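You operate a simulated robot arm through the tools that you are given. There is no shell and no other tool.

You are at the controls of a simulated robot arm. One attempt, no reset.

JOB
Set the pick up for the new film; blow the old label off head four.
Fine: throttle to 4, dwell to 5, vacuum switch to 35 kPa, counter to nought.

The check looks at the end state, three seconds after you hand in, the way a careful person would. Anything else that was tipped, shoved, dropped, spilled or broken makes it a failure.

ROBOT AND FRAMES
A 7-joint arm with a two-finger parallel gripper, fixed in place. Base frame: the origin is on the floor under the middle of its stand, x ahead of it, y to its left, z up. Units: cm, degrees, N and s.
With the tool pointing down near the work surface it reaches from about 44 to 92 cm from the base axis. Its first joint turns from -143.0 to 143.0 degrees. Payload 3 kg.
Tool frame: the origin (TCP) lies between the finger pads and is the grasp point; the fingertips stand 3 cm ahead of it; z points along the fingers, y is the line along which they close. The gripper opens to 9.4 cm. The fingers are 2.8 cm wide and 1 cm thick; the gripper's body (5 by 9.6 cm) begins 5.5 cm behind the TCP.
Orientation is that of the tool frame in the base frame, as a unit quaternion [w, x, y, z]. With the fingers straight down and closing along the base's y, the tool's x points along the base's -x, its y along +y and its z along -z.

CONTROLS
- The arm moves only by the tool arm_command. Its argument "targets" is a list of rows, each an object (a shift or turn left out is 0, a gripper value left out holds the last) with "fingers": the closure, from 0 (fully open) to 1 (shut); "travel": the shift along the tool's x, y, z in units of 30 mm (1.0 is 30 mm), a list of three; "rot": the turn, a rotation vector about the tool's x, y, z in units of 8 degrees (1.0 is 8 degrees), a list of three. In form: [{"fingers": fingers, "travel": [tx, ty, tz], "rot": [ax, ay, az]}, ...]. A call has 1 to 20 rows; each row shifts and turns the commanded pose from where the row before left it, along the tool's axes as they then stand. A call with a number of a shift or a turn outside -1 to 1 is refused whole. Each row takes 0.2 s and may step no farther than 5 cm and 8.6 degrees from the row before; otherwise, or with a gripper value out of range, the whole call is refused. A pose out of reach is approached as far as the arm can. The call stops where the force on the tool passes 40 N (or 10 N more than at its start, if that is more) or the arm is blocked; 0.2 s more then pass. Each finger travels about 7.2 cm/s and halts on what it meets, pressing with about 37 N; the grip force reading is that of the motor and also rises with nothing between the fingers. The clock runs only during rows and for 0.2 s after the last one: add rows that do not move to give the fingers time. The reply holds the time, the measured pose of the TCP, the force on the tool along the base axes, the opening and the grip force, in the units named above and with some noise, with the torque about the TCP (base axes, N m) and any sound that the robot's microphone picked up.
- Cameras (640 x 400 px; columns grow to the right, rows downward): "scene" is fixed at [5.06, -50.05, 156.84]; the picture's right is [0.59, -0.81, 0.00], its down [-0.47, -0.34, -0.81] and it looks along [0.66, 0.48, -0.59] (base axes); focal length 357 px, centre (320, 200). "wrist" rides on the gripper at [7.6, 1.4, -10.3] in the tool frame; the picture's right is [-0.18, 0.98, 0.00], its down [-0.75, -0.14, -0.64] and it looks along [-0.63, -0.12, 0.77] (tool axes); focal length 243 px, centre (320, 200). There is no depth. A picture from a camera that has moved, and an enlarged one, comes with that camera's place and axes in the base frame and with its lens.
- get_image(camera): a new picture of that camera. It takes no simulated time.
- zoom(camera, box): a new picture of the part [left, top, right, bottom] of that camera's present view, enlarged. It takes no simulated time.
- close_job(): hands the job in; it is judged then, once.

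Nothing tells you positions but the pictures and the camera data. Unless the task says otherwise, let go and move clear before handing in.

The tools are called after ">>>" as a command line: name --argument value ..., lists and objects as JSON in quotes. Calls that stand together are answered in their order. arm_command: Moves the arm, as the interface text tells. Its arguments: {"type":"object","properties":{"targets":{"type":"array","items":{"type":"object","properties":{"fingers":{"type":"number"},"travel":{"type":"array","items":{"type":"number"}},"rot":{"type":"array","items":{"type":"number"}}}}}},"required":["targets"]} The other tools are called the same way: get_image (camera) takes a picture; zoom (camera, box) takes an enlarged picture of a part of a camera's view; close_job () hands the job in.

At the start:

```text
time: 0.0
tcp_pos: [53.39, -13.25, 128.92]
tcp_rot: [0.0, 0.0, 1.0, 0.0]
force: [0.3, -0.2, 0.7]
torque: [0.0, -0.04, 0.01]
finger_gap: 9.4
finger_force: 0.1
```

scene: 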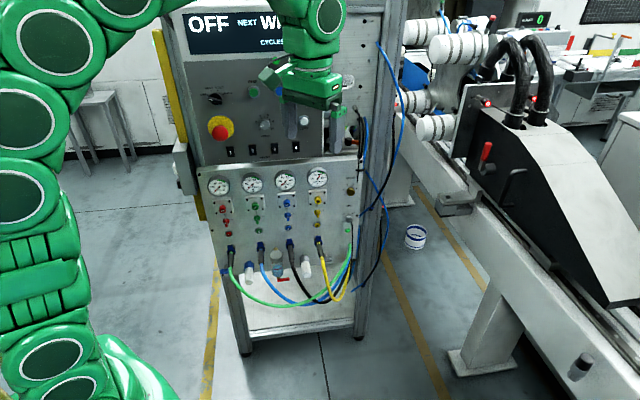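
wrist: 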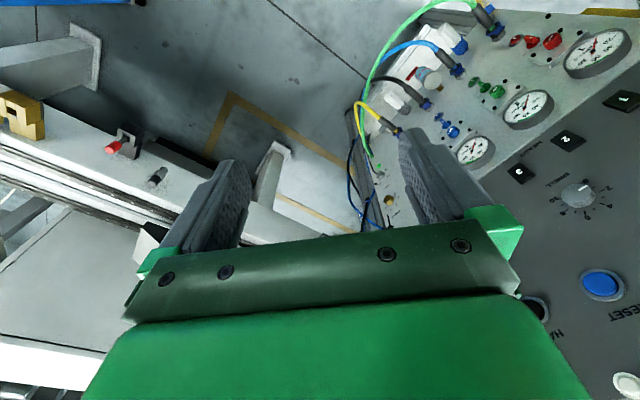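

I see a control cabinet with a display, knobs and buttons on an upper panel, and a pneumatic panel with four gauges and coloured controls below. I'll look closer at each part before moving.

>>> zoom --camera "scene" --box '[160, 0, 400, 150]'

>>> zoom --camera "scene" --box '[190, 140, 380, 260]'

>>> zoom --camera "scene" --box '[200, 220, 400, 345]'

>>> zoom --camera "wrist" --box '[340, 0, 640, 200]'

>>> zoom --camera "wrist" --box '[440, 120, 640, 400]'

>>> zoom --camera "scene" --box '[390, 0, 640, 160]'

```text
2.67 times, centred on (280, 75) of scene
camera zoom: at [5.06, -50.05, 156.84], right [0.59, -0.81, 0.0], down [-0.47, -0.34, -0.81], along [0.66, 0.48, -0.59], focal length 951 px, centre (427, 533)
```

zoom: 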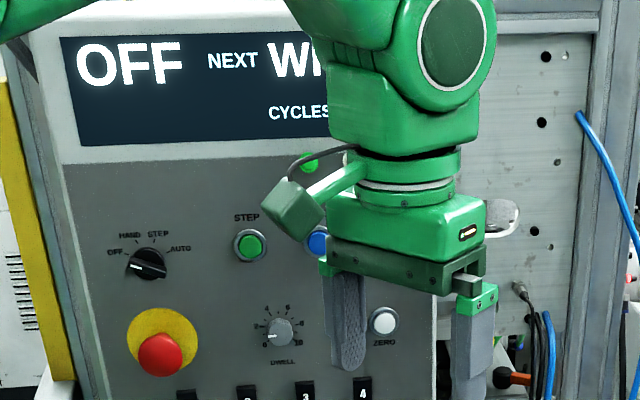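

```text
3.33 times, centred on (285, 200) of scene
camera zoom: at [5.06, -50.05, 156.84], right [0.59, -0.81, 0.0], down [-0.47, -0.34, -0.81], along [0.66, 0.48, -0.59], focal length 1189 px, centre (437, 200)
```

zoom: 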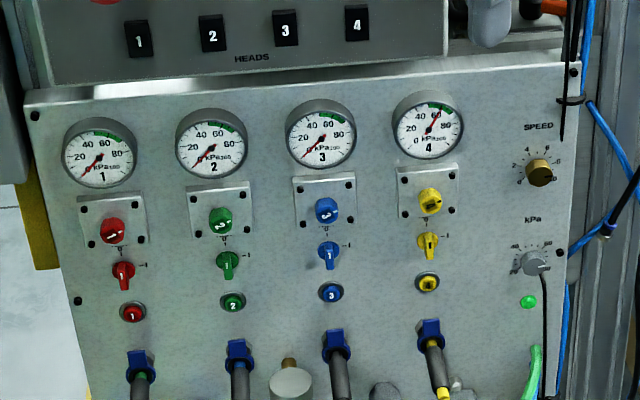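

```text
3.20 times, centred on (300, 282) of scene
camera zoom: at [5.06, -50.05, 156.84], right [0.59, -0.81, 0.0], down [-0.47, -0.34, -0.81], along [0.66, 0.48, -0.59], focal length 1141 px, centre (384, -64)
```

zoom: 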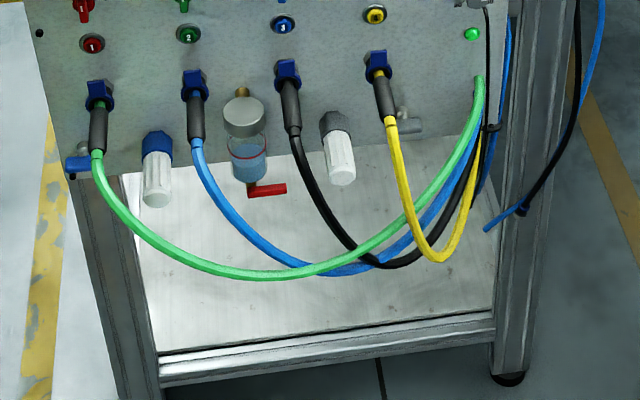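

```text
2.00 times, centred on (490, 100) of wrist
camera zoom: at [45.85, -11.87, 139.17], right [0.18, 0.98, 0.0], down [0.75, -0.14, 0.64], along [0.63, -0.12, -0.77], focal length 485 px, centre (-20, 400)
```

zoom: 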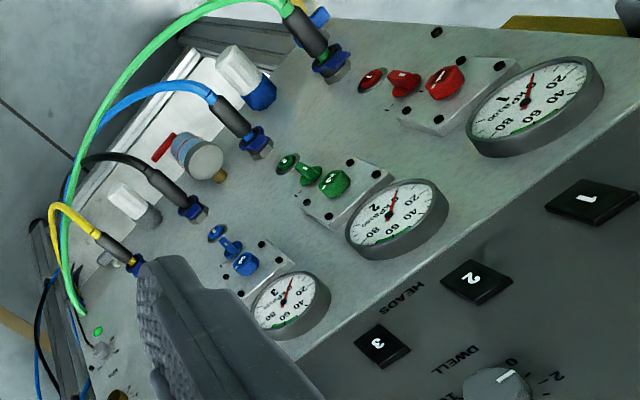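

```text
1.43 times, centred on (540, 260) of wrist
camera zoom: at [45.85, -11.87, 139.17], right [0.18, 0.98, 0.0], down [0.75, -0.14, 0.64], along [0.63, -0.12, -0.77], focal length 347 px, centre (6, 114)
```

zoom: 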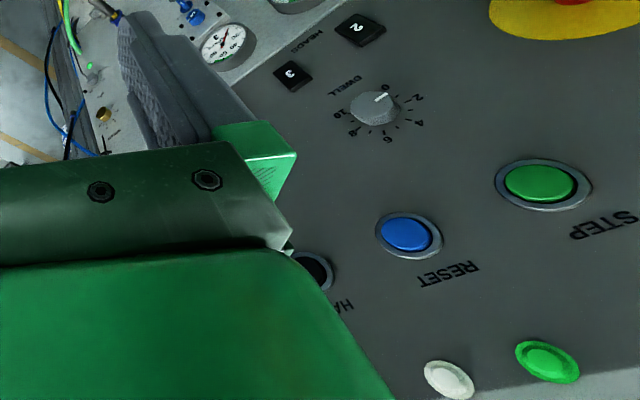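

```text
2.50 times, centred on (515, 80) of scene
camera zoom: at [5.06, -50.05, 156.84], right [0.59, -0.81, 0.0], down [-0.47, -0.34, -0.81], along [0.66, 0.48, -0.59], focal length 892 px, centre (-168, 500)
```

zoom: 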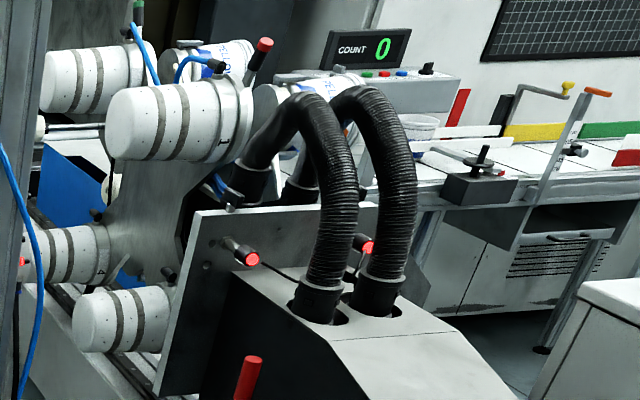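

The panel faces the arm at roughly 45°, with the gauges near z≈97 and the dwell knob near [69, 15, 117]. I'll zoom in further to read the labels and settings before moving.

>>> zoom --camera "scene" --box '[330, 170, 362, 190]'

>>> zoom --camera "scene" --box '[334, 200, 366, 220]'

>>> zoom --camera "scene" --box '[296, 160, 344, 190]'

>>> zoom --camera "scene" --box '[296, 185, 344, 215]'

>>> zoom --camera "scene" --box '[196, 80, 260, 120]'

>>> zoom --camera "scene" --box '[240, 105, 320, 155]'

>>> zoom --camera "scene" --box '[320, 90, 368, 160]'

>>> zoom --camera "scene" --box '[185, 0, 313, 80]'

>>> zoom --camera "wrist" --box '[540, 160, 640, 222]'

```text
16.00 times, centred on (346, 180) of scene
camera zoom: at [5.06, -50.05, 156.84], right [0.59, -0.81, 0.0], down [-0.47, -0.34, -0.81], along [0.66, 0.48, -0.59], focal length 5706 px, centre (-96, 520)
```

zoom: 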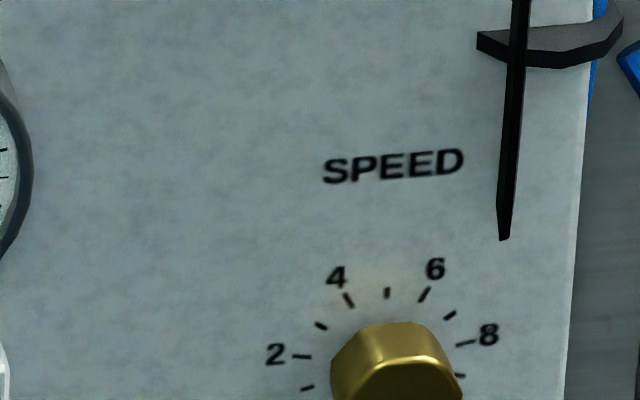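

```text
16.00 times, centred on (350, 210) of scene
camera zoom: at [5.06, -50.05, 156.84], right [0.59, -0.81, 0.0], down [-0.47, -0.34, -0.81], along [0.66, 0.48, -0.59], focal length 5706 px, centre (-160, 40)
```

zoom: 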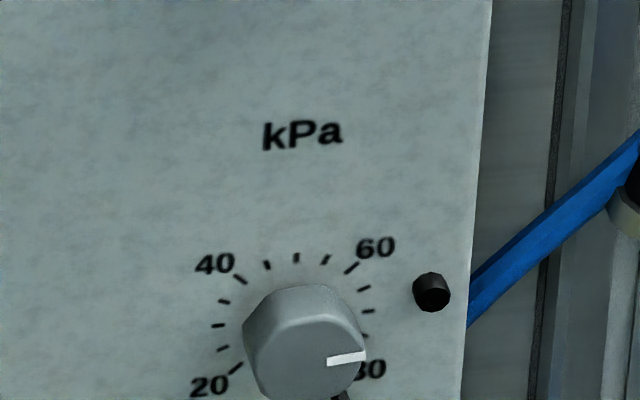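

```text
13.33 times, centred on (320, 175) of scene
camera zoom: at [5.06, -50.05, 156.84], right [0.59, -0.81, 0.0], down [-0.47, -0.34, -0.81], along [0.66, 0.48, -0.59], focal length 4755 px, centre (320, 533)
```

zoom: 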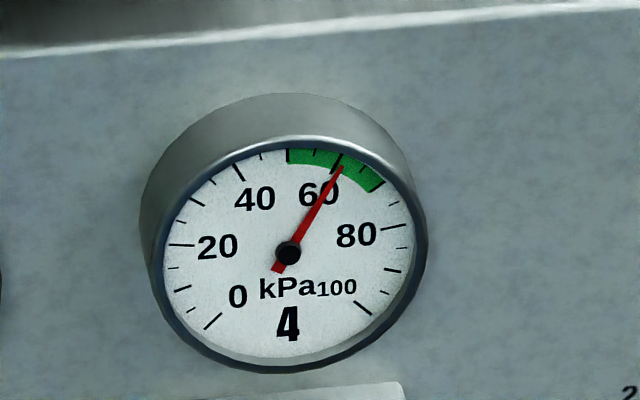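

```text
13.33 times, centred on (320, 200) of scene
camera zoom: at [5.06, -50.05, 156.84], right [0.59, -0.81, 0.0], down [-0.47, -0.34, -0.81], along [0.66, 0.48, -0.59], focal length 4755 px, centre (320, 200)
```

zoom: 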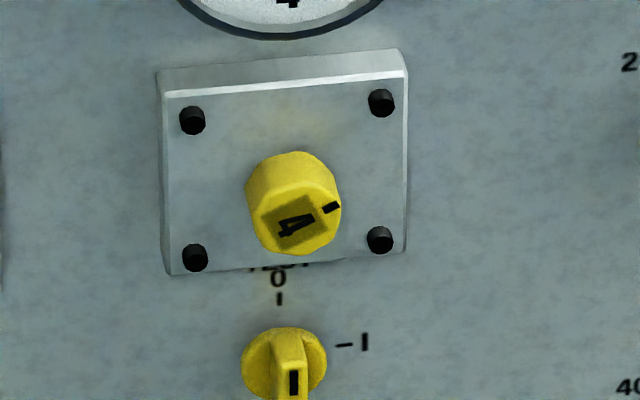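

```text
10.00 times, centred on (228, 100) of scene
camera zoom: at [5.06, -50.05, 156.84], right [0.59, -0.81, 0.0], down [-0.47, -0.34, -0.81], along [0.66, 0.48, -0.59], focal length 3566 px, centre (1240, 1200)
```

zoom: 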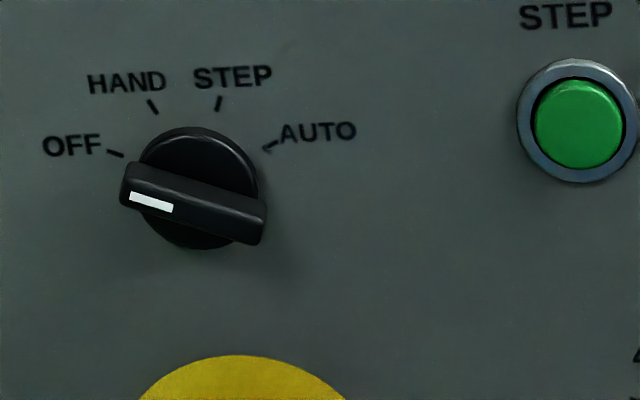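

```text
8.00 times, centred on (280, 130) of scene
camera zoom: at [5.06, -50.05, 156.84], right [0.59, -0.81, 0.0], down [-0.47, -0.34, -0.81], along [0.66, 0.48, -0.59], focal length 2853 px, centre (640, 760)
```

zoom: 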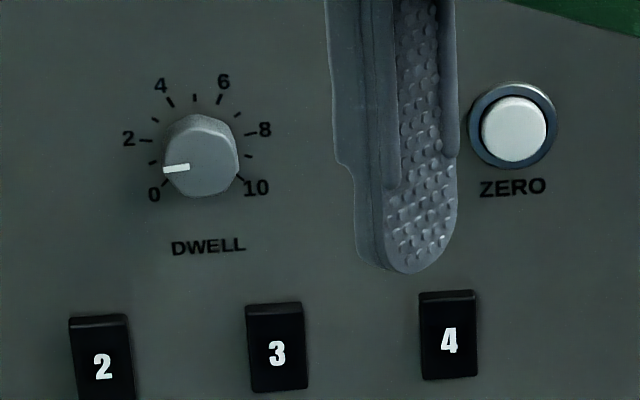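

```text
5.71 times, centred on (344, 125) of scene
camera zoom: at [5.06, -50.05, 156.84], right [0.59, -0.81, 0.0], down [-0.47, -0.34, -0.81], along [0.66, 0.48, -0.59], focal length 2038 px, centre (183, 629)
```

zoom: 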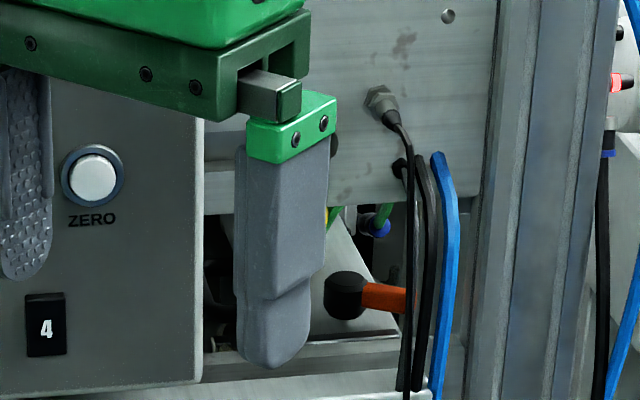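

```text
5.00 times, centred on (249, 40) of scene
camera zoom: at [5.06, -50.05, 156.84], right [0.59, -0.81, 0.0], down [-0.47, -0.34, -0.81], along [0.66, 0.48, -0.59], focal length 1783 px, centre (675, 1000)
```

zoom: 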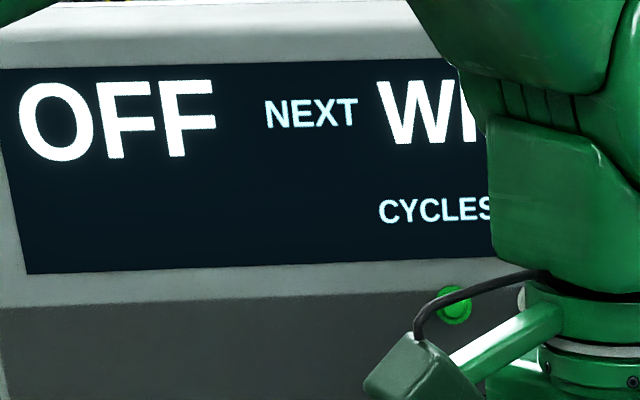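

```text
6.40 times, centred on (590, 191) of wrist
camera zoom: at [45.85, -11.87, 139.17], right [0.18, 0.98, 0.0], down [0.75, -0.14, 0.64], along [0.63, -0.12, -0.77], focal length 1553 px, centre (-1408, 258)
```

zoom: 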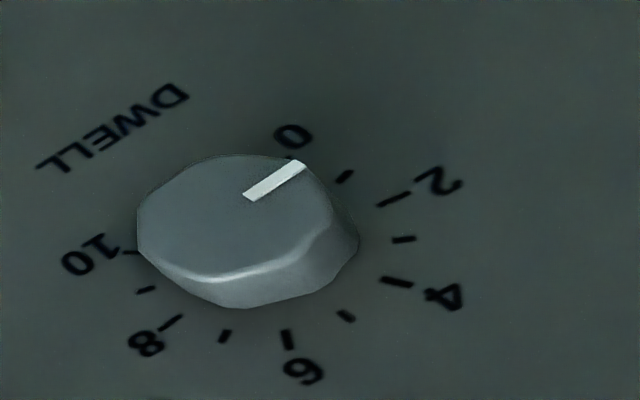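

The dwell dial is at about 0.5 and the vacuum switch at about 75–80. The mode switch is OFF, and gauge 4 reads about 63 kPa. I'll read the rest of the yellow column and the other labels.

>>> zoom --camera "scene" --box '[304, 195, 336, 215]'

>>> zoom --camera "scene" --box '[304, 210, 336, 230]'

>>> zoom --camera "scene" --box '[302, 225, 350, 255]'

>>> zoom --camera "scene" --box '[205, 195, 269, 235]'

>>> zoom --camera "scene" --box '[268, 195, 316, 225]'

>>> zoom --camera "scene" --box '[336, 180, 368, 200]'

>>> zoom --camera "scene" --box '[336, 205, 376, 230]'

>>> zoom --camera "scene" --box '[205, 140, 301, 200]'

>>> zoom --camera "scene" --box '[400, 10, 480, 60]'

>>> zoom --camera "scene" --box '[500, 0, 564, 40]'

```text
16.00 times, centred on (320, 205) of scene
camera zoom: at [5.06, -50.05, 156.84], right [0.59, -0.81, 0.0], down [-0.47, -0.34, -0.81], along [0.66, 0.48, -0.59], focal length 5706 px, centre (320, 120)
```

zoom: 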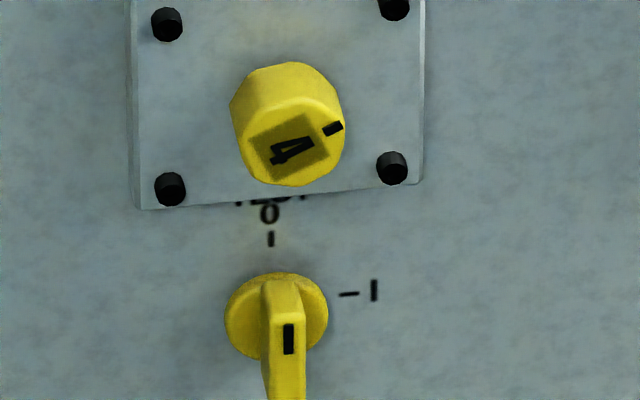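

```text
16.00 times, centred on (320, 220) of scene
camera zoom: at [5.06, -50.05, 156.84], right [0.59, -0.81, 0.0], down [-0.47, -0.34, -0.81], along [0.66, 0.48, -0.59], focal length 5706 px, centre (320, -120)
```

zoom: 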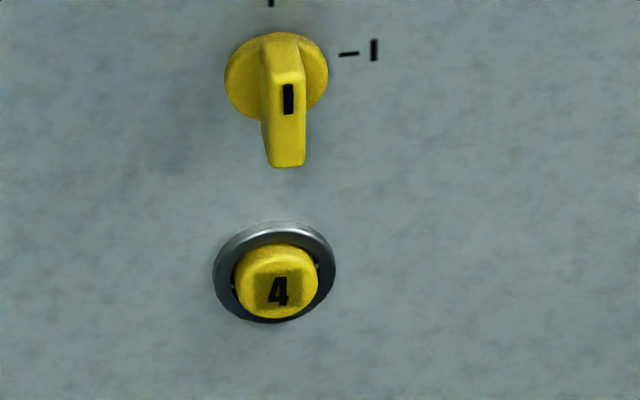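

```text
13.33 times, centred on (326, 240) of scene
camera zoom: at [5.06, -50.05, 156.84], right [0.59, -0.81, 0.0], down [-0.47, -0.34, -0.81], along [0.66, 0.48, -0.59], focal length 4755 px, centre (240, -333)
```

zoom: 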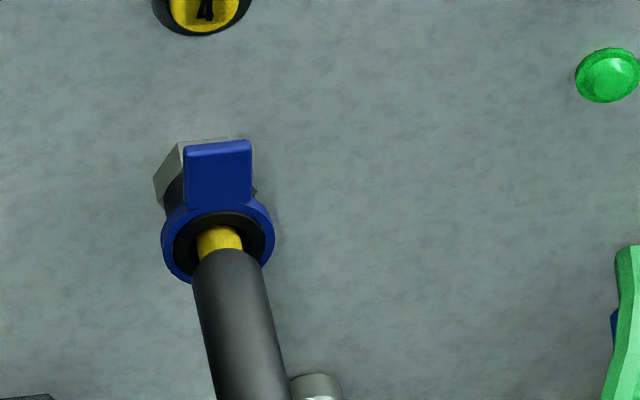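

```text
10.00 times, centred on (237, 215) of scene
camera zoom: at [5.06, -50.05, 156.84], right [0.59, -0.81, 0.0], down [-0.47, -0.34, -0.81], along [0.66, 0.48, -0.59], focal length 3566 px, centre (1150, 50)
```

zoom: 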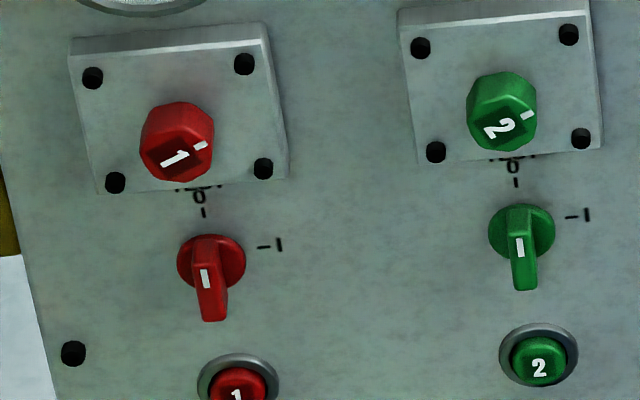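

```text
13.33 times, centred on (292, 210) of scene
camera zoom: at [5.06, -50.05, 156.84], right [0.59, -0.81, 0.0], down [-0.47, -0.34, -0.81], along [0.66, 0.48, -0.59], focal length 4755 px, centre (693, 67)
```

zoom: 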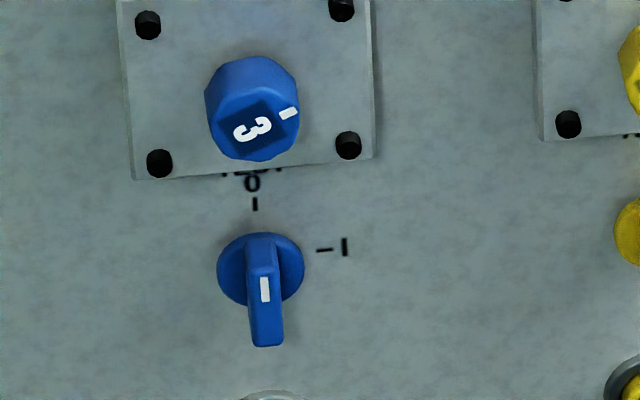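

```text
16.00 times, centred on (352, 190) of scene
camera zoom: at [5.06, -50.05, 156.84], right [0.59, -0.81, 0.0], down [-0.47, -0.34, -0.81], along [0.66, 0.48, -0.59], focal length 5706 px, centre (-192, 360)
```

zoom: 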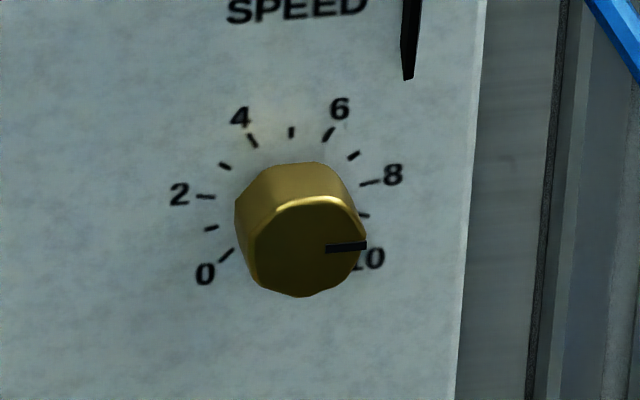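

```text
16.00 times, centred on (356, 218) of scene
camera zoom: at [5.06, -50.05, 156.84], right [0.59, -0.81, 0.0], down [-0.47, -0.34, -0.81], along [0.66, 0.48, -0.59], focal length 5706 px, centre (-256, -80)
```

zoom: 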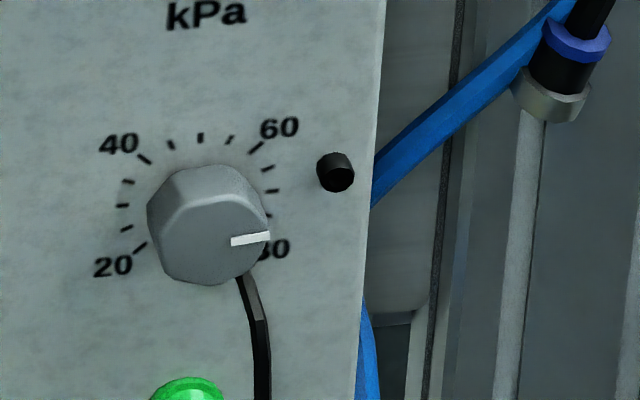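

```text
6.67 times, centred on (253, 170) of scene
camera zoom: at [5.06, -50.05, 156.84], right [0.59, -0.81, 0.0], down [-0.47, -0.34, -0.81], along [0.66, 0.48, -0.59], focal length 2377 px, centre (767, 400)
```

zoom: 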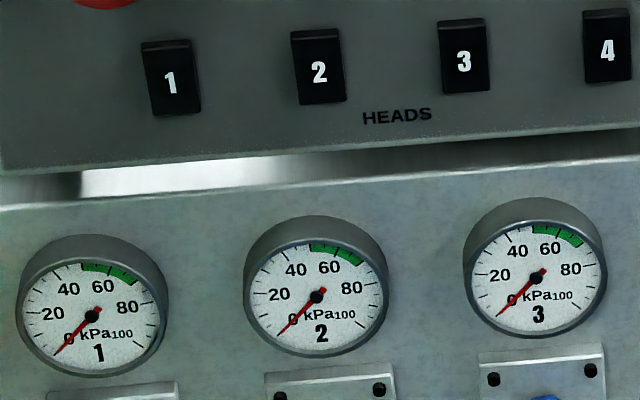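

```text
8.00 times, centred on (440, 35) of scene
camera zoom: at [5.06, -50.05, 156.84], right [0.59, -0.81, 0.0], down [-0.47, -0.34, -0.81], along [0.66, 0.48, -0.59], focal length 2853 px, centre (-640, 1520)
```

zoom: 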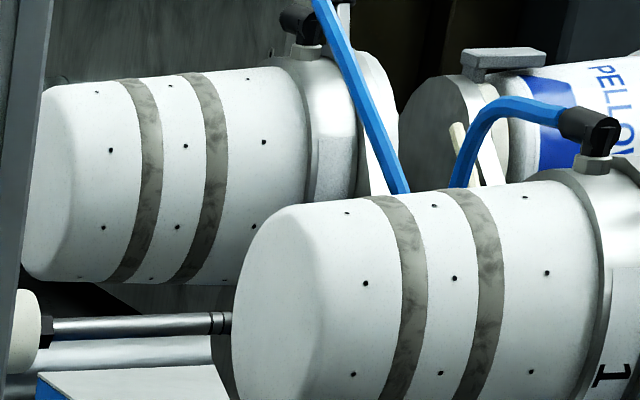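

```text
10.00 times, centred on (532, 20) of scene
camera zoom: at [5.06, -50.05, 156.84], right [0.59, -0.81, 0.0], down [-0.47, -0.34, -0.81], along [0.66, 0.48, -0.59], focal length 3566 px, centre (-1800, 2000)
```

zoom: 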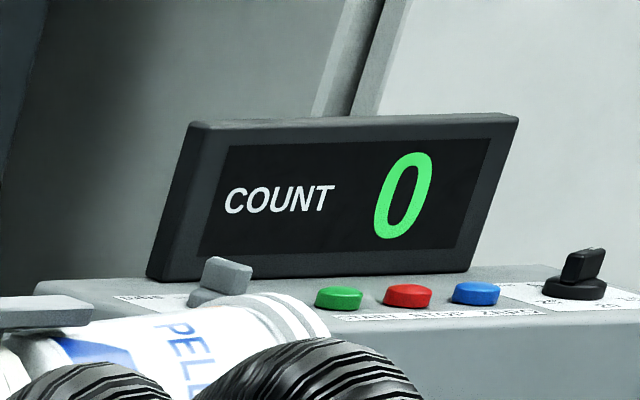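

The TEST valves are all at 0. I still need to know what the lower push buttons do, so I'll check the wrist view for labels hidden from the scene camera.

>>> zoom --camera "wrist" --box '[500, 20, 580, 70]'

>>> zoom --camera "wrist" --box '[460, 60, 540, 110]'

>>> zoom --camera "wrist" --box '[350, 140, 430, 215]'

>>> zoom --camera "scene" --box '[205, 215, 269, 255]'

>>> zoom --camera "scene" --box '[268, 215, 316, 245]'

>>> zoom --camera "wrist" --box '[0, 80, 200, 205]'

>>> zoom --camera "wrist" --box '[500, 280, 640, 400]'

```text
8.00 times, centred on (540, 45) of wrist
camera zoom: at [45.85, -11.87, 139.17], right [0.18, 0.98, 0.0], down [0.75, -0.14, 0.64], along [0.63, -0.12, -0.77], focal length 1941 px, centre (-1440, 1440)
```

zoom: 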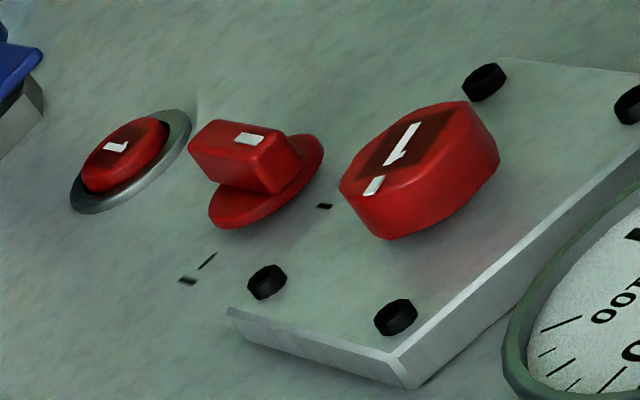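

```text
8.00 times, centred on (500, 85) of wrist
camera zoom: at [45.85, -11.87, 139.17], right [0.18, 0.98, 0.0], down [0.75, -0.14, 0.64], along [0.63, -0.12, -0.77], focal length 1941 px, centre (-1120, 1120)
```

zoom: 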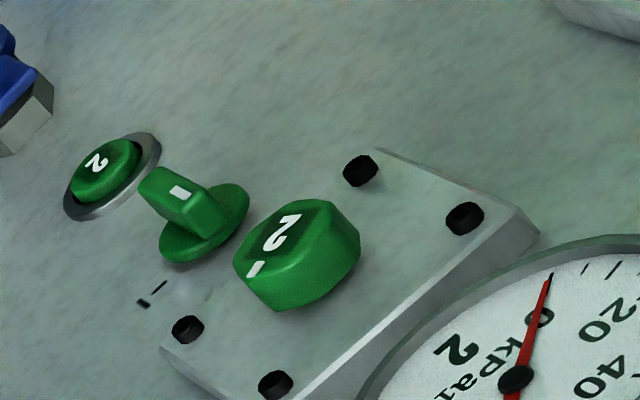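

```text
5.33 times, centred on (390, 178) of wrist
camera zoom: at [45.85, -11.87, 139.17], right [0.18, 0.98, 0.0], down [0.75, -0.14, 0.64], along [0.63, -0.12, -0.77], focal length 1294 px, centre (-53, 320)
```

zoom: 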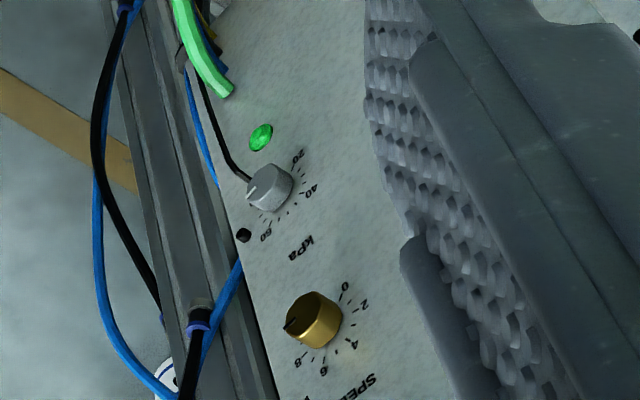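

```text
10.00 times, centred on (237, 235) of scene
camera zoom: at [5.06, -50.05, 156.84], right [0.59, -0.81, 0.0], down [-0.47, -0.34, -0.81], along [0.66, 0.48, -0.59], focal length 3566 px, centre (1150, -150)
```

zoom: 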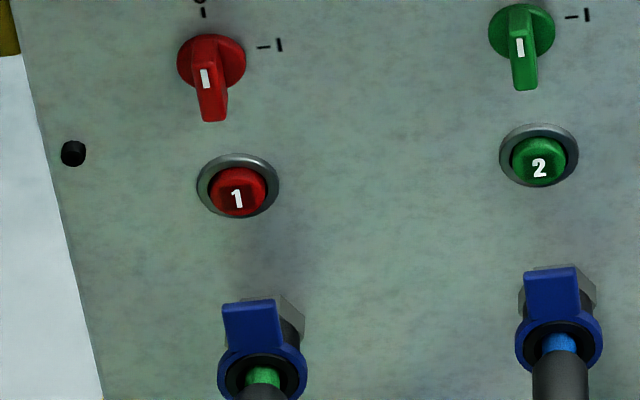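

```text
13.33 times, centred on (292, 230) of scene
camera zoom: at [5.06, -50.05, 156.84], right [0.59, -0.81, 0.0], down [-0.47, -0.34, -0.81], along [0.66, 0.48, -0.59], focal length 4755 px, centre (693, -200)
```

zoom: 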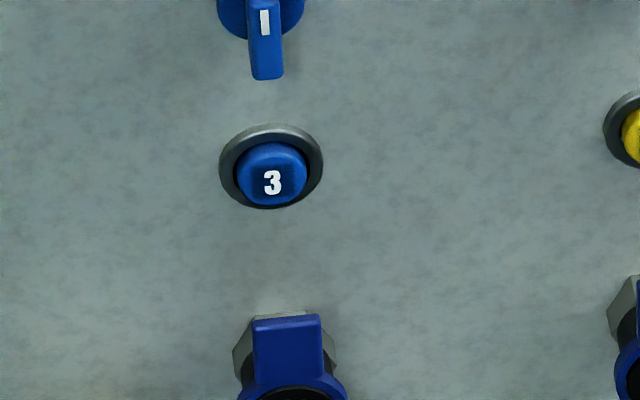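

```text
3.20 times, centred on (100, 142) of wrist
camera zoom: at [45.85, -11.87, 139.17], right [0.18, 0.98, 0.0], down [0.75, -0.14, 0.64], along [0.63, -0.12, -0.77], focal length 776 px, centre (1024, 384)
```

zoom: 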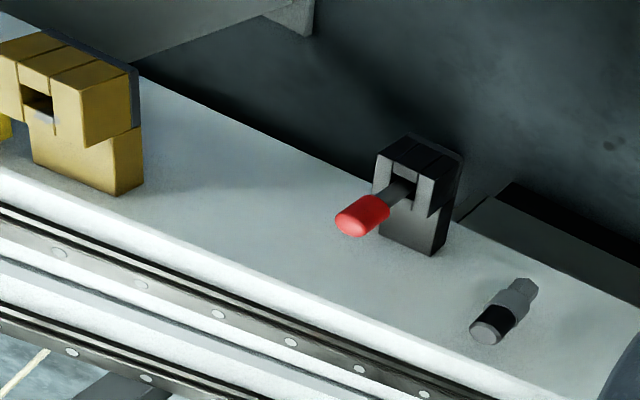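

```text
3.33 times, centred on (570, 340) of wrist
camera zoom: at [45.85, -11.87, 139.17], right [0.18, 0.98, 0.0], down [0.75, -0.14, 0.64], along [0.63, -0.12, -0.77], focal length 809 px, centre (-513, -267)
```

zoom: 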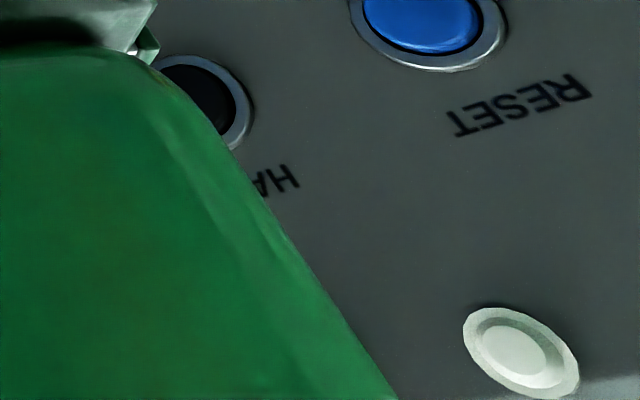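

The fingers hide part of the display, and the lower buttons carry only head numbers (most likely the blow-off buttons). I'll turn the tool toward the panel, keeping the TCP about 30 cm clear, so the wrist camera gets a better view.

>>> arm_command --targets '[{"rot": [0, 0, -1]}, {"rot": [0, 0, -1]}, {"rot": [0, 0, -1]}, {"rot": [0, 0, -1]}, {"rot": [0, 0, -1]}, {"rot": [0, 0, -0.7]}, {"rot": [0, -1, 0]}, {"rot": [0, -1, 0]}, {"rot": [0, -1, 0]}, {"rot": [0, -1, 0]}, {"rot": [0, -1, 0]}, {"rot": [0, -1, 0]}, {}]'

>>> get_image --camera "wrist"

>>> get_image --camera "scene"

```text
time: 2.8
tcp_pos: [53.34, -13.32, 129.06]
tcp_rot: [0.375, -0.354, 0.842, 0.158]
force: [-0.1, 0.4, 0.1]
torque: [-0.04, -0.02, 0.02]
finger_gap: 9.41
finger_force: 0.0
```

```text
taken
camera wrist: at [43.53, -21.37, 130.13], right [-0.62, 0.78, 0.14], down [0.12, -0.08, 0.99], along [0.78, 0.63, -0.04], focal length 243 px, centre (320, 200)
```

wrist: 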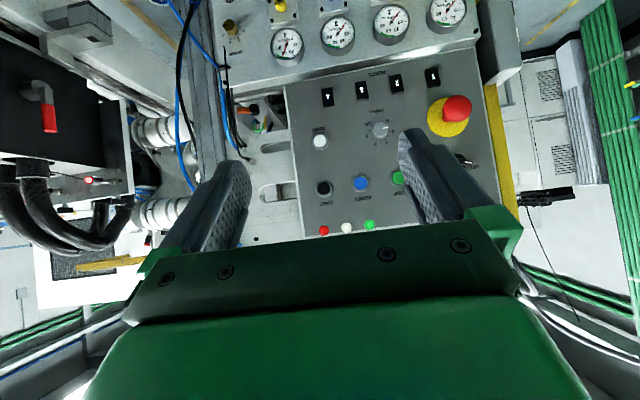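

```text
taken
```

scene: 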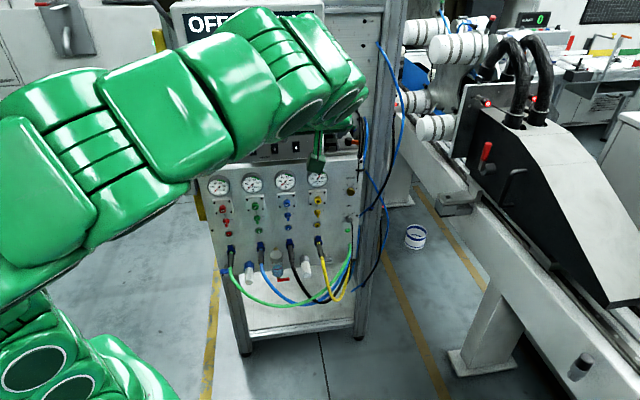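

The wrist view is upside down, with the camera below the gripper. I'll roll the tool about its own axis to bring the camera on top, which also shows me how far the last joint can turn.

>>> arm_command --targets '[{"rot": [0, 0, 1]}, {"rot": [0, 0, 1]}, {"rot": [0, 0, 1]}, {"rot": [0, 0, 1]}, {"rot": [0, 0, 1]}, {"rot": [0, 0, 1]}, {"rot": [0, 0, 1]}, {"rot": [0, 0, 1]}, {"rot": [0, 0, 1]}, {"rot": [0, 0, 1]}, {"rot": [0, 0, 1]}, {}]'

>>> get_image --camera "wrist"

```text
time: 5.4
tcp_pos: [53.35, -13.29, 128.86]
tcp_rot: [0.16, 0.33, 0.852, 0.374]
force: [-1.0, 0.2, -0.2]
torque: [0.02, -0.02, -0.01]
finger_gap: 9.38
finger_force: 0.2
```

```text
taken
camera wrist: at [43.21, -12.85, 136.65], right [0.57, 0.37, 0.73], down [0.15, -0.93, 0.34], along [0.81, -0.08, -0.59], focal length 243 px, centre (320, 200)
```

wrist: 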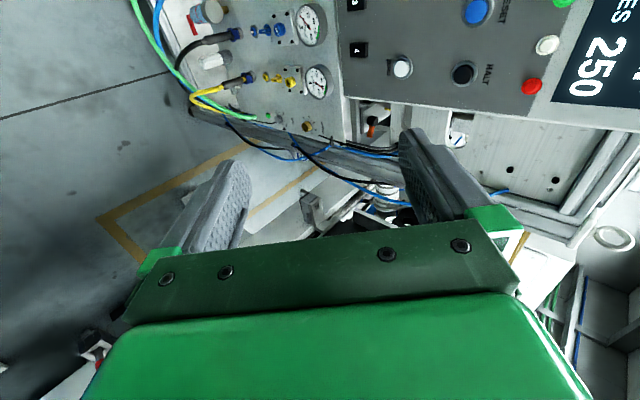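

The cycle counter reads 250, and the black button is HALT, which I should leave alone. I'll keep rolling to bring the camera upright.

>>> arm_command --targets '[{"rot": [0, 0, 1]}, {"rot": [0, 0, 1]}, {"rot": [0, 0, 1]}, {"rot": [0, 0, 1]}, {"rot": [0, 0, 1]}, {"rot": [0, 0, 1]}, {"rot": [0, 0, 1]}, {"rot": [0, 0, 1]}, {"rot": [0, 0, 1]}, {"rot": [0, 0, 1]}, {"rot": [0, 0, 1]}, {"rot": [0, 0, 0.5]}, {}]'

>>> get_image --camera "wrist"

>>> get_image --camera "scene"

```text
time: 8.2
tcp_pos: [53.33, -13.31, 128.96]
tcp_rot: [-0.158, 0.842, 0.354, 0.374]
force: [-0.7, 0.3, 0.2]
torque: [0.0, -0.02, 0.03]
finger_gap: 9.4
finger_force: 0.0
```

```text
taken
camera wrist: at [52.73, -16.09, 141.41], right [0.62, -0.78, -0.14], down [-0.79, -0.6, -0.13], along [0.02, 0.19, -0.98], focal length 243 px, centre (320, 200)
```

wrist: 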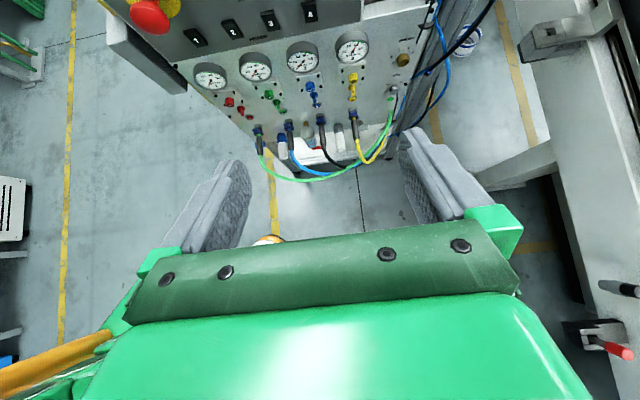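

```text
taken
```

scene: 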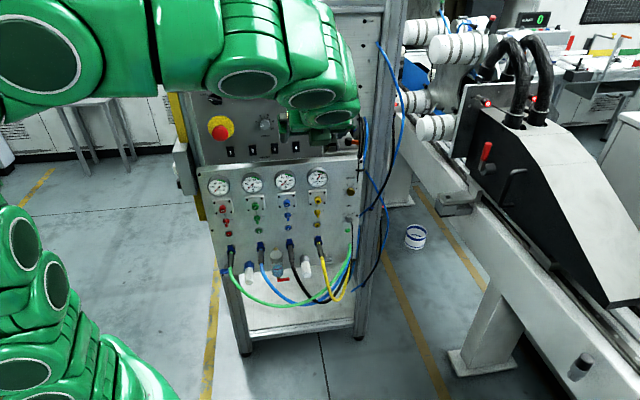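

The roll works through the full 180° with no limit reached. I'll now tilt the fingers level, square to the panel.

>>> arm_command --targets '[{"rot": [0, 1, 0]}, {"rot": [0, 1, 0]}, {"rot": [0, 1, 0]}, {"rot": [0, 1, 0]}, {"rot": [0, 1, 0]}, {"rot": [0, 0.25, 0]}, {}]'

>>> get_image --camera "wrist"

>>> get_image --camera "scene"

```text
time: 9.8
tcp_pos: [53.39, -13.33, 128.9]
tcp_rot: [-0.274, 0.651, 0.274, 0.652]
force: [-0.3, 0.0, 0.8]
torque: [0.02, -0.01, -0.02]
finger_gap: 9.38
finger_force: 0.0
```

```text
taken
camera wrist: at [47.32, -21.67, 136.5], right [0.7, -0.69, -0.18], down [-0.55, -0.36, -0.75], along [0.45, 0.63, -0.63], focal length 243 px, centre (320, 200)
```

wrist: 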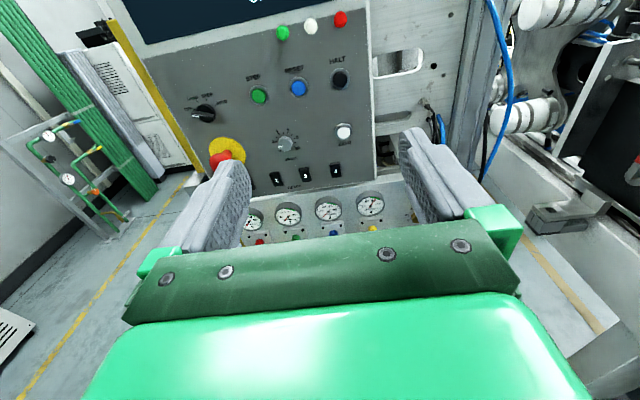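

```text
taken
```

scene: 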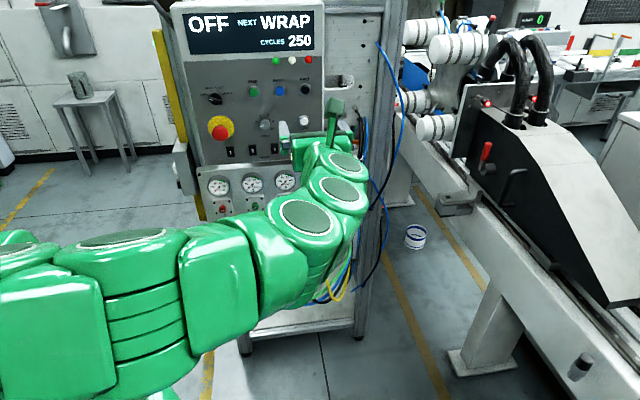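

The display reads "OFF – NEXT WRAP – CYCLES 250". I'll take close views from both cameras to locate the upper-panel controls precisely.

>>> zoom --camera "wrist" --box '[240, 60, 400, 160]'

>>> zoom --camera "scene" --box '[190, 50, 350, 150]'

>>> zoom --camera "wrist" --box '[240, 130, 400, 230]'

```text
4.00 times, centred on (320, 110) of wrist
camera zoom: at [47.32, -21.67, 136.5], right [0.7, -0.69, -0.18], down [-0.55, -0.36, -0.75], along [0.45, 0.63, -0.63], focal length 970 px, centre (320, 560)
```

zoom: 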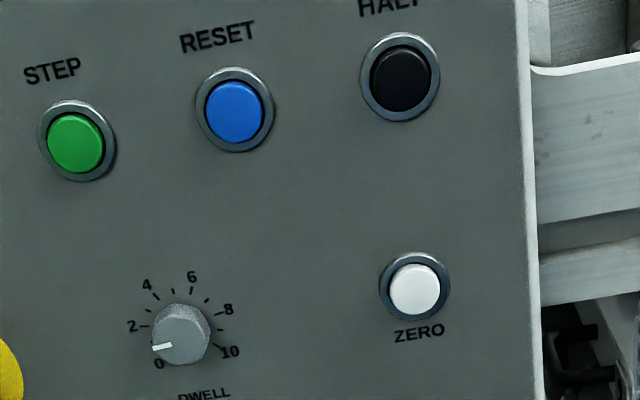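

```text
4.00 times, centred on (270, 100) of scene
camera zoom: at [5.06, -50.05, 156.84], right [0.59, -0.81, 0.0], down [-0.47, -0.34, -0.81], along [0.66, 0.48, -0.59], focal length 1426 px, centre (520, 600)
```

zoom: 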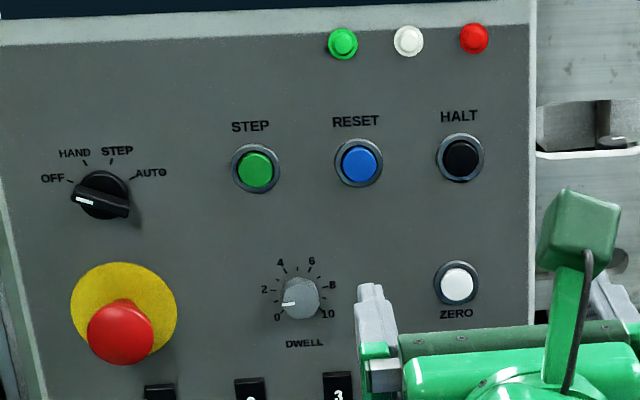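

```text
4.00 times, centred on (320, 180) of wrist
camera zoom: at [47.32, -21.67, 136.5], right [0.7, -0.69, -0.18], down [-0.55, -0.36, -0.75], along [0.45, 0.63, -0.63], focal length 970 px, centre (320, 280)
```

zoom: 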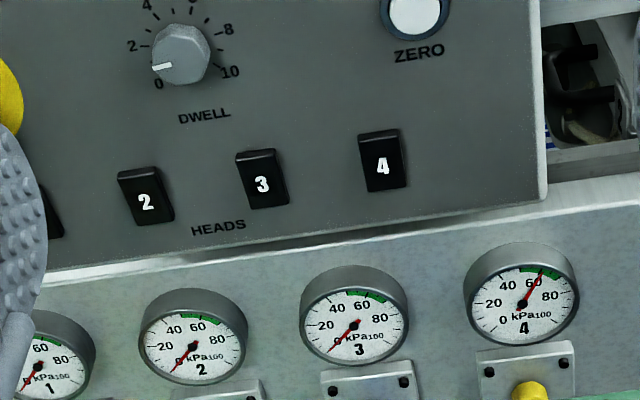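

The panel faces about 45° and the tool is already square to it. I put the ZERO button near [78, 8.5, 116.8]. I'll close the fingers and move to about 5 cm in front of it.

>>> arm_command --targets '[{"fingers": 1, "travel": [-1, 0.19, 1]}, {"travel": [-1, 0.19, 1]}, {"travel": [-1, 0.19, 1]}, {"travel": [-1, 0.19, 1]}, {"travel": [0, 0, 1]}, {"travel": [0, 0, 1]}, {"travel": [0, 0, 1]}, {"travel": [0, 0, 1]}, {}]'

>>> get_image --camera "wrist"

>>> get_image --camera "scene"

```text
time: 11.8
tcp_pos: [71.78, 2.17, 116.95]
tcp_rot: [-0.275, 0.651, 0.275, 0.652]
force: [1.0, 1.0, 0.9]
torque: [0.01, 0.02, 0.01]
finger_gap: 0.02
finger_force: 33.9
```

```text
taken
camera wrist: at [65.76, -6.11, 124.47], right [0.7, -0.69, -0.18], down [-0.55, -0.36, -0.75], along [0.45, 0.63, -0.63], focal length 243 px, centre (320, 200)
```

wrist: 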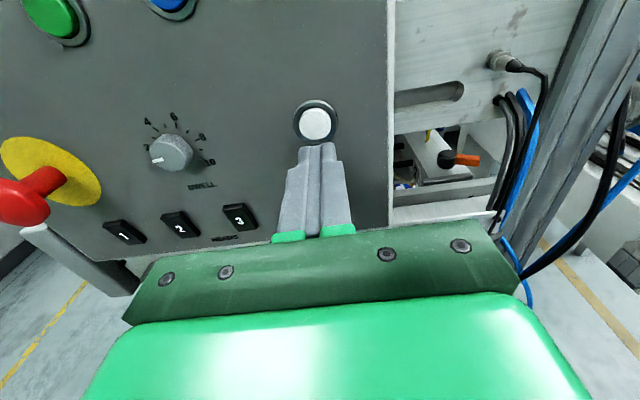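

```text
taken
```

scene: 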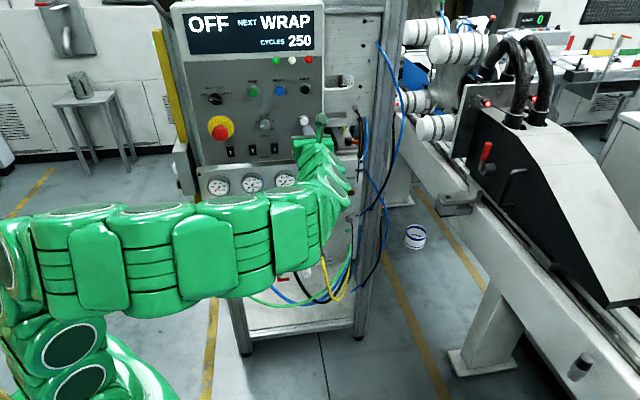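

The fingertips are in front of ZERO. I'll zoom in to check alignment and distance.

>>> zoom --camera "wrist" --box '[270, 80, 366, 140]'

>>> zoom --camera "wrist" --box '[256, 90, 384, 250]'

>>> zoom --camera "scene" --box '[280, 100, 344, 140]'

```text
6.67 times, centred on (318, 110) of wrist
camera zoom: at [65.76, -6.11, 124.47], right [0.7, -0.69, -0.18], down [-0.55, -0.36, -0.75], along [0.45, 0.63, -0.63], focal length 1618 px, centre (333, 800)
```

zoom: 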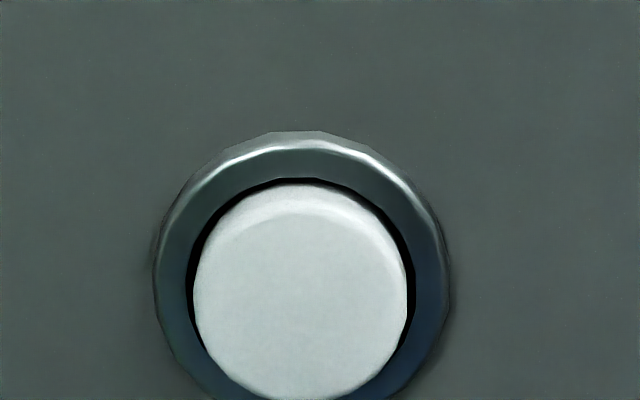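

```text
2.50 times, centred on (320, 170) of wrist
camera zoom: at [65.76, -6.11, 124.47], right [0.7, -0.69, -0.18], down [-0.55, -0.36, -0.75], along [0.45, 0.63, -0.63], focal length 606 px, centre (320, 275)
```

zoom: 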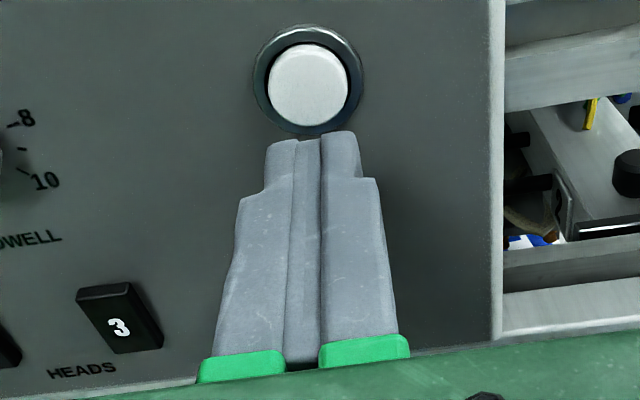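

```text
10.00 times, centred on (312, 120) of scene
camera zoom: at [5.06, -50.05, 156.84], right [0.59, -0.81, 0.0], down [-0.47, -0.34, -0.81], along [0.66, 0.48, -0.59], focal length 3566 px, centre (400, 1000)
```

zoom: 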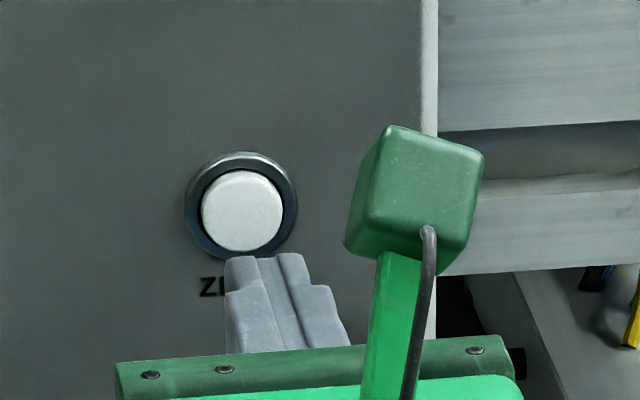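

The tips are about 5.5 cm from the button and need to shift 4 mm left. I'll correct that, advance most of the way, then creep in.

>>> arm_command --targets '[{"travel": [0, -0.13, 0.5]}, {"travel": [0, 0, 0.5]}, {"travel": [0, 0, 0.4]}, {}]'

>>> zoom --camera "wrist" --box '[256, 90, 384, 250]'

>>> zoom --camera "scene" --box '[280, 100, 344, 140]'

```text
time: 12.5
tcp_pos: [73.85, 4.63, 116.93]
tcp_rot: [-0.272, 0.651, 0.274, 0.653]
force: [-51.4, -24.4, -4.2]
torque: [-0.1, 0.25, 0.45]
finger_gap: 0.0
finger_force: 32.9
heard: click
stopped in row 3: the force on the tool passed its limit at 233 N (the readings are from after the stop); the commanded pose is now the measured one
```

```text
2.50 times, centred on (320, 170) of wrist
camera zoom: at [67.8, -3.66, 124.49], right [0.7, -0.69, -0.18], down [-0.55, -0.36, -0.75], along [0.46, 0.63, -0.63], focal length 606 px, centre (320, 275)
```

zoom: 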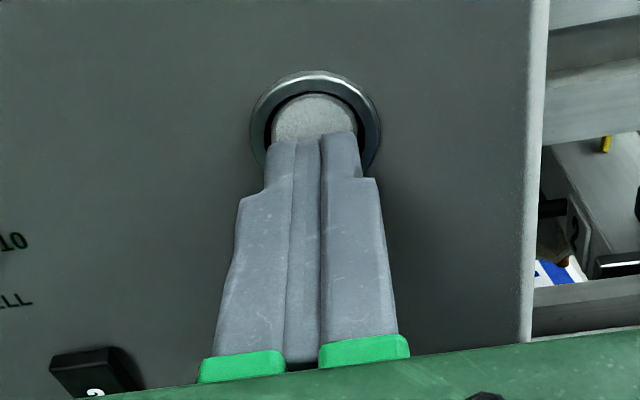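

```text
10.00 times, centred on (312, 120) of scene
camera zoom: at [5.06, -50.05, 156.84], right [0.59, -0.81, 0.0], down [-0.47, -0.34, -0.81], along [0.66, 0.48, -0.59], focal length 3566 px, centre (400, 1000)
```

zoom: 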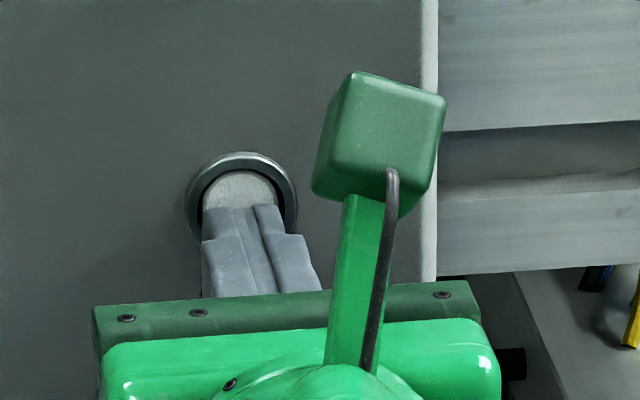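

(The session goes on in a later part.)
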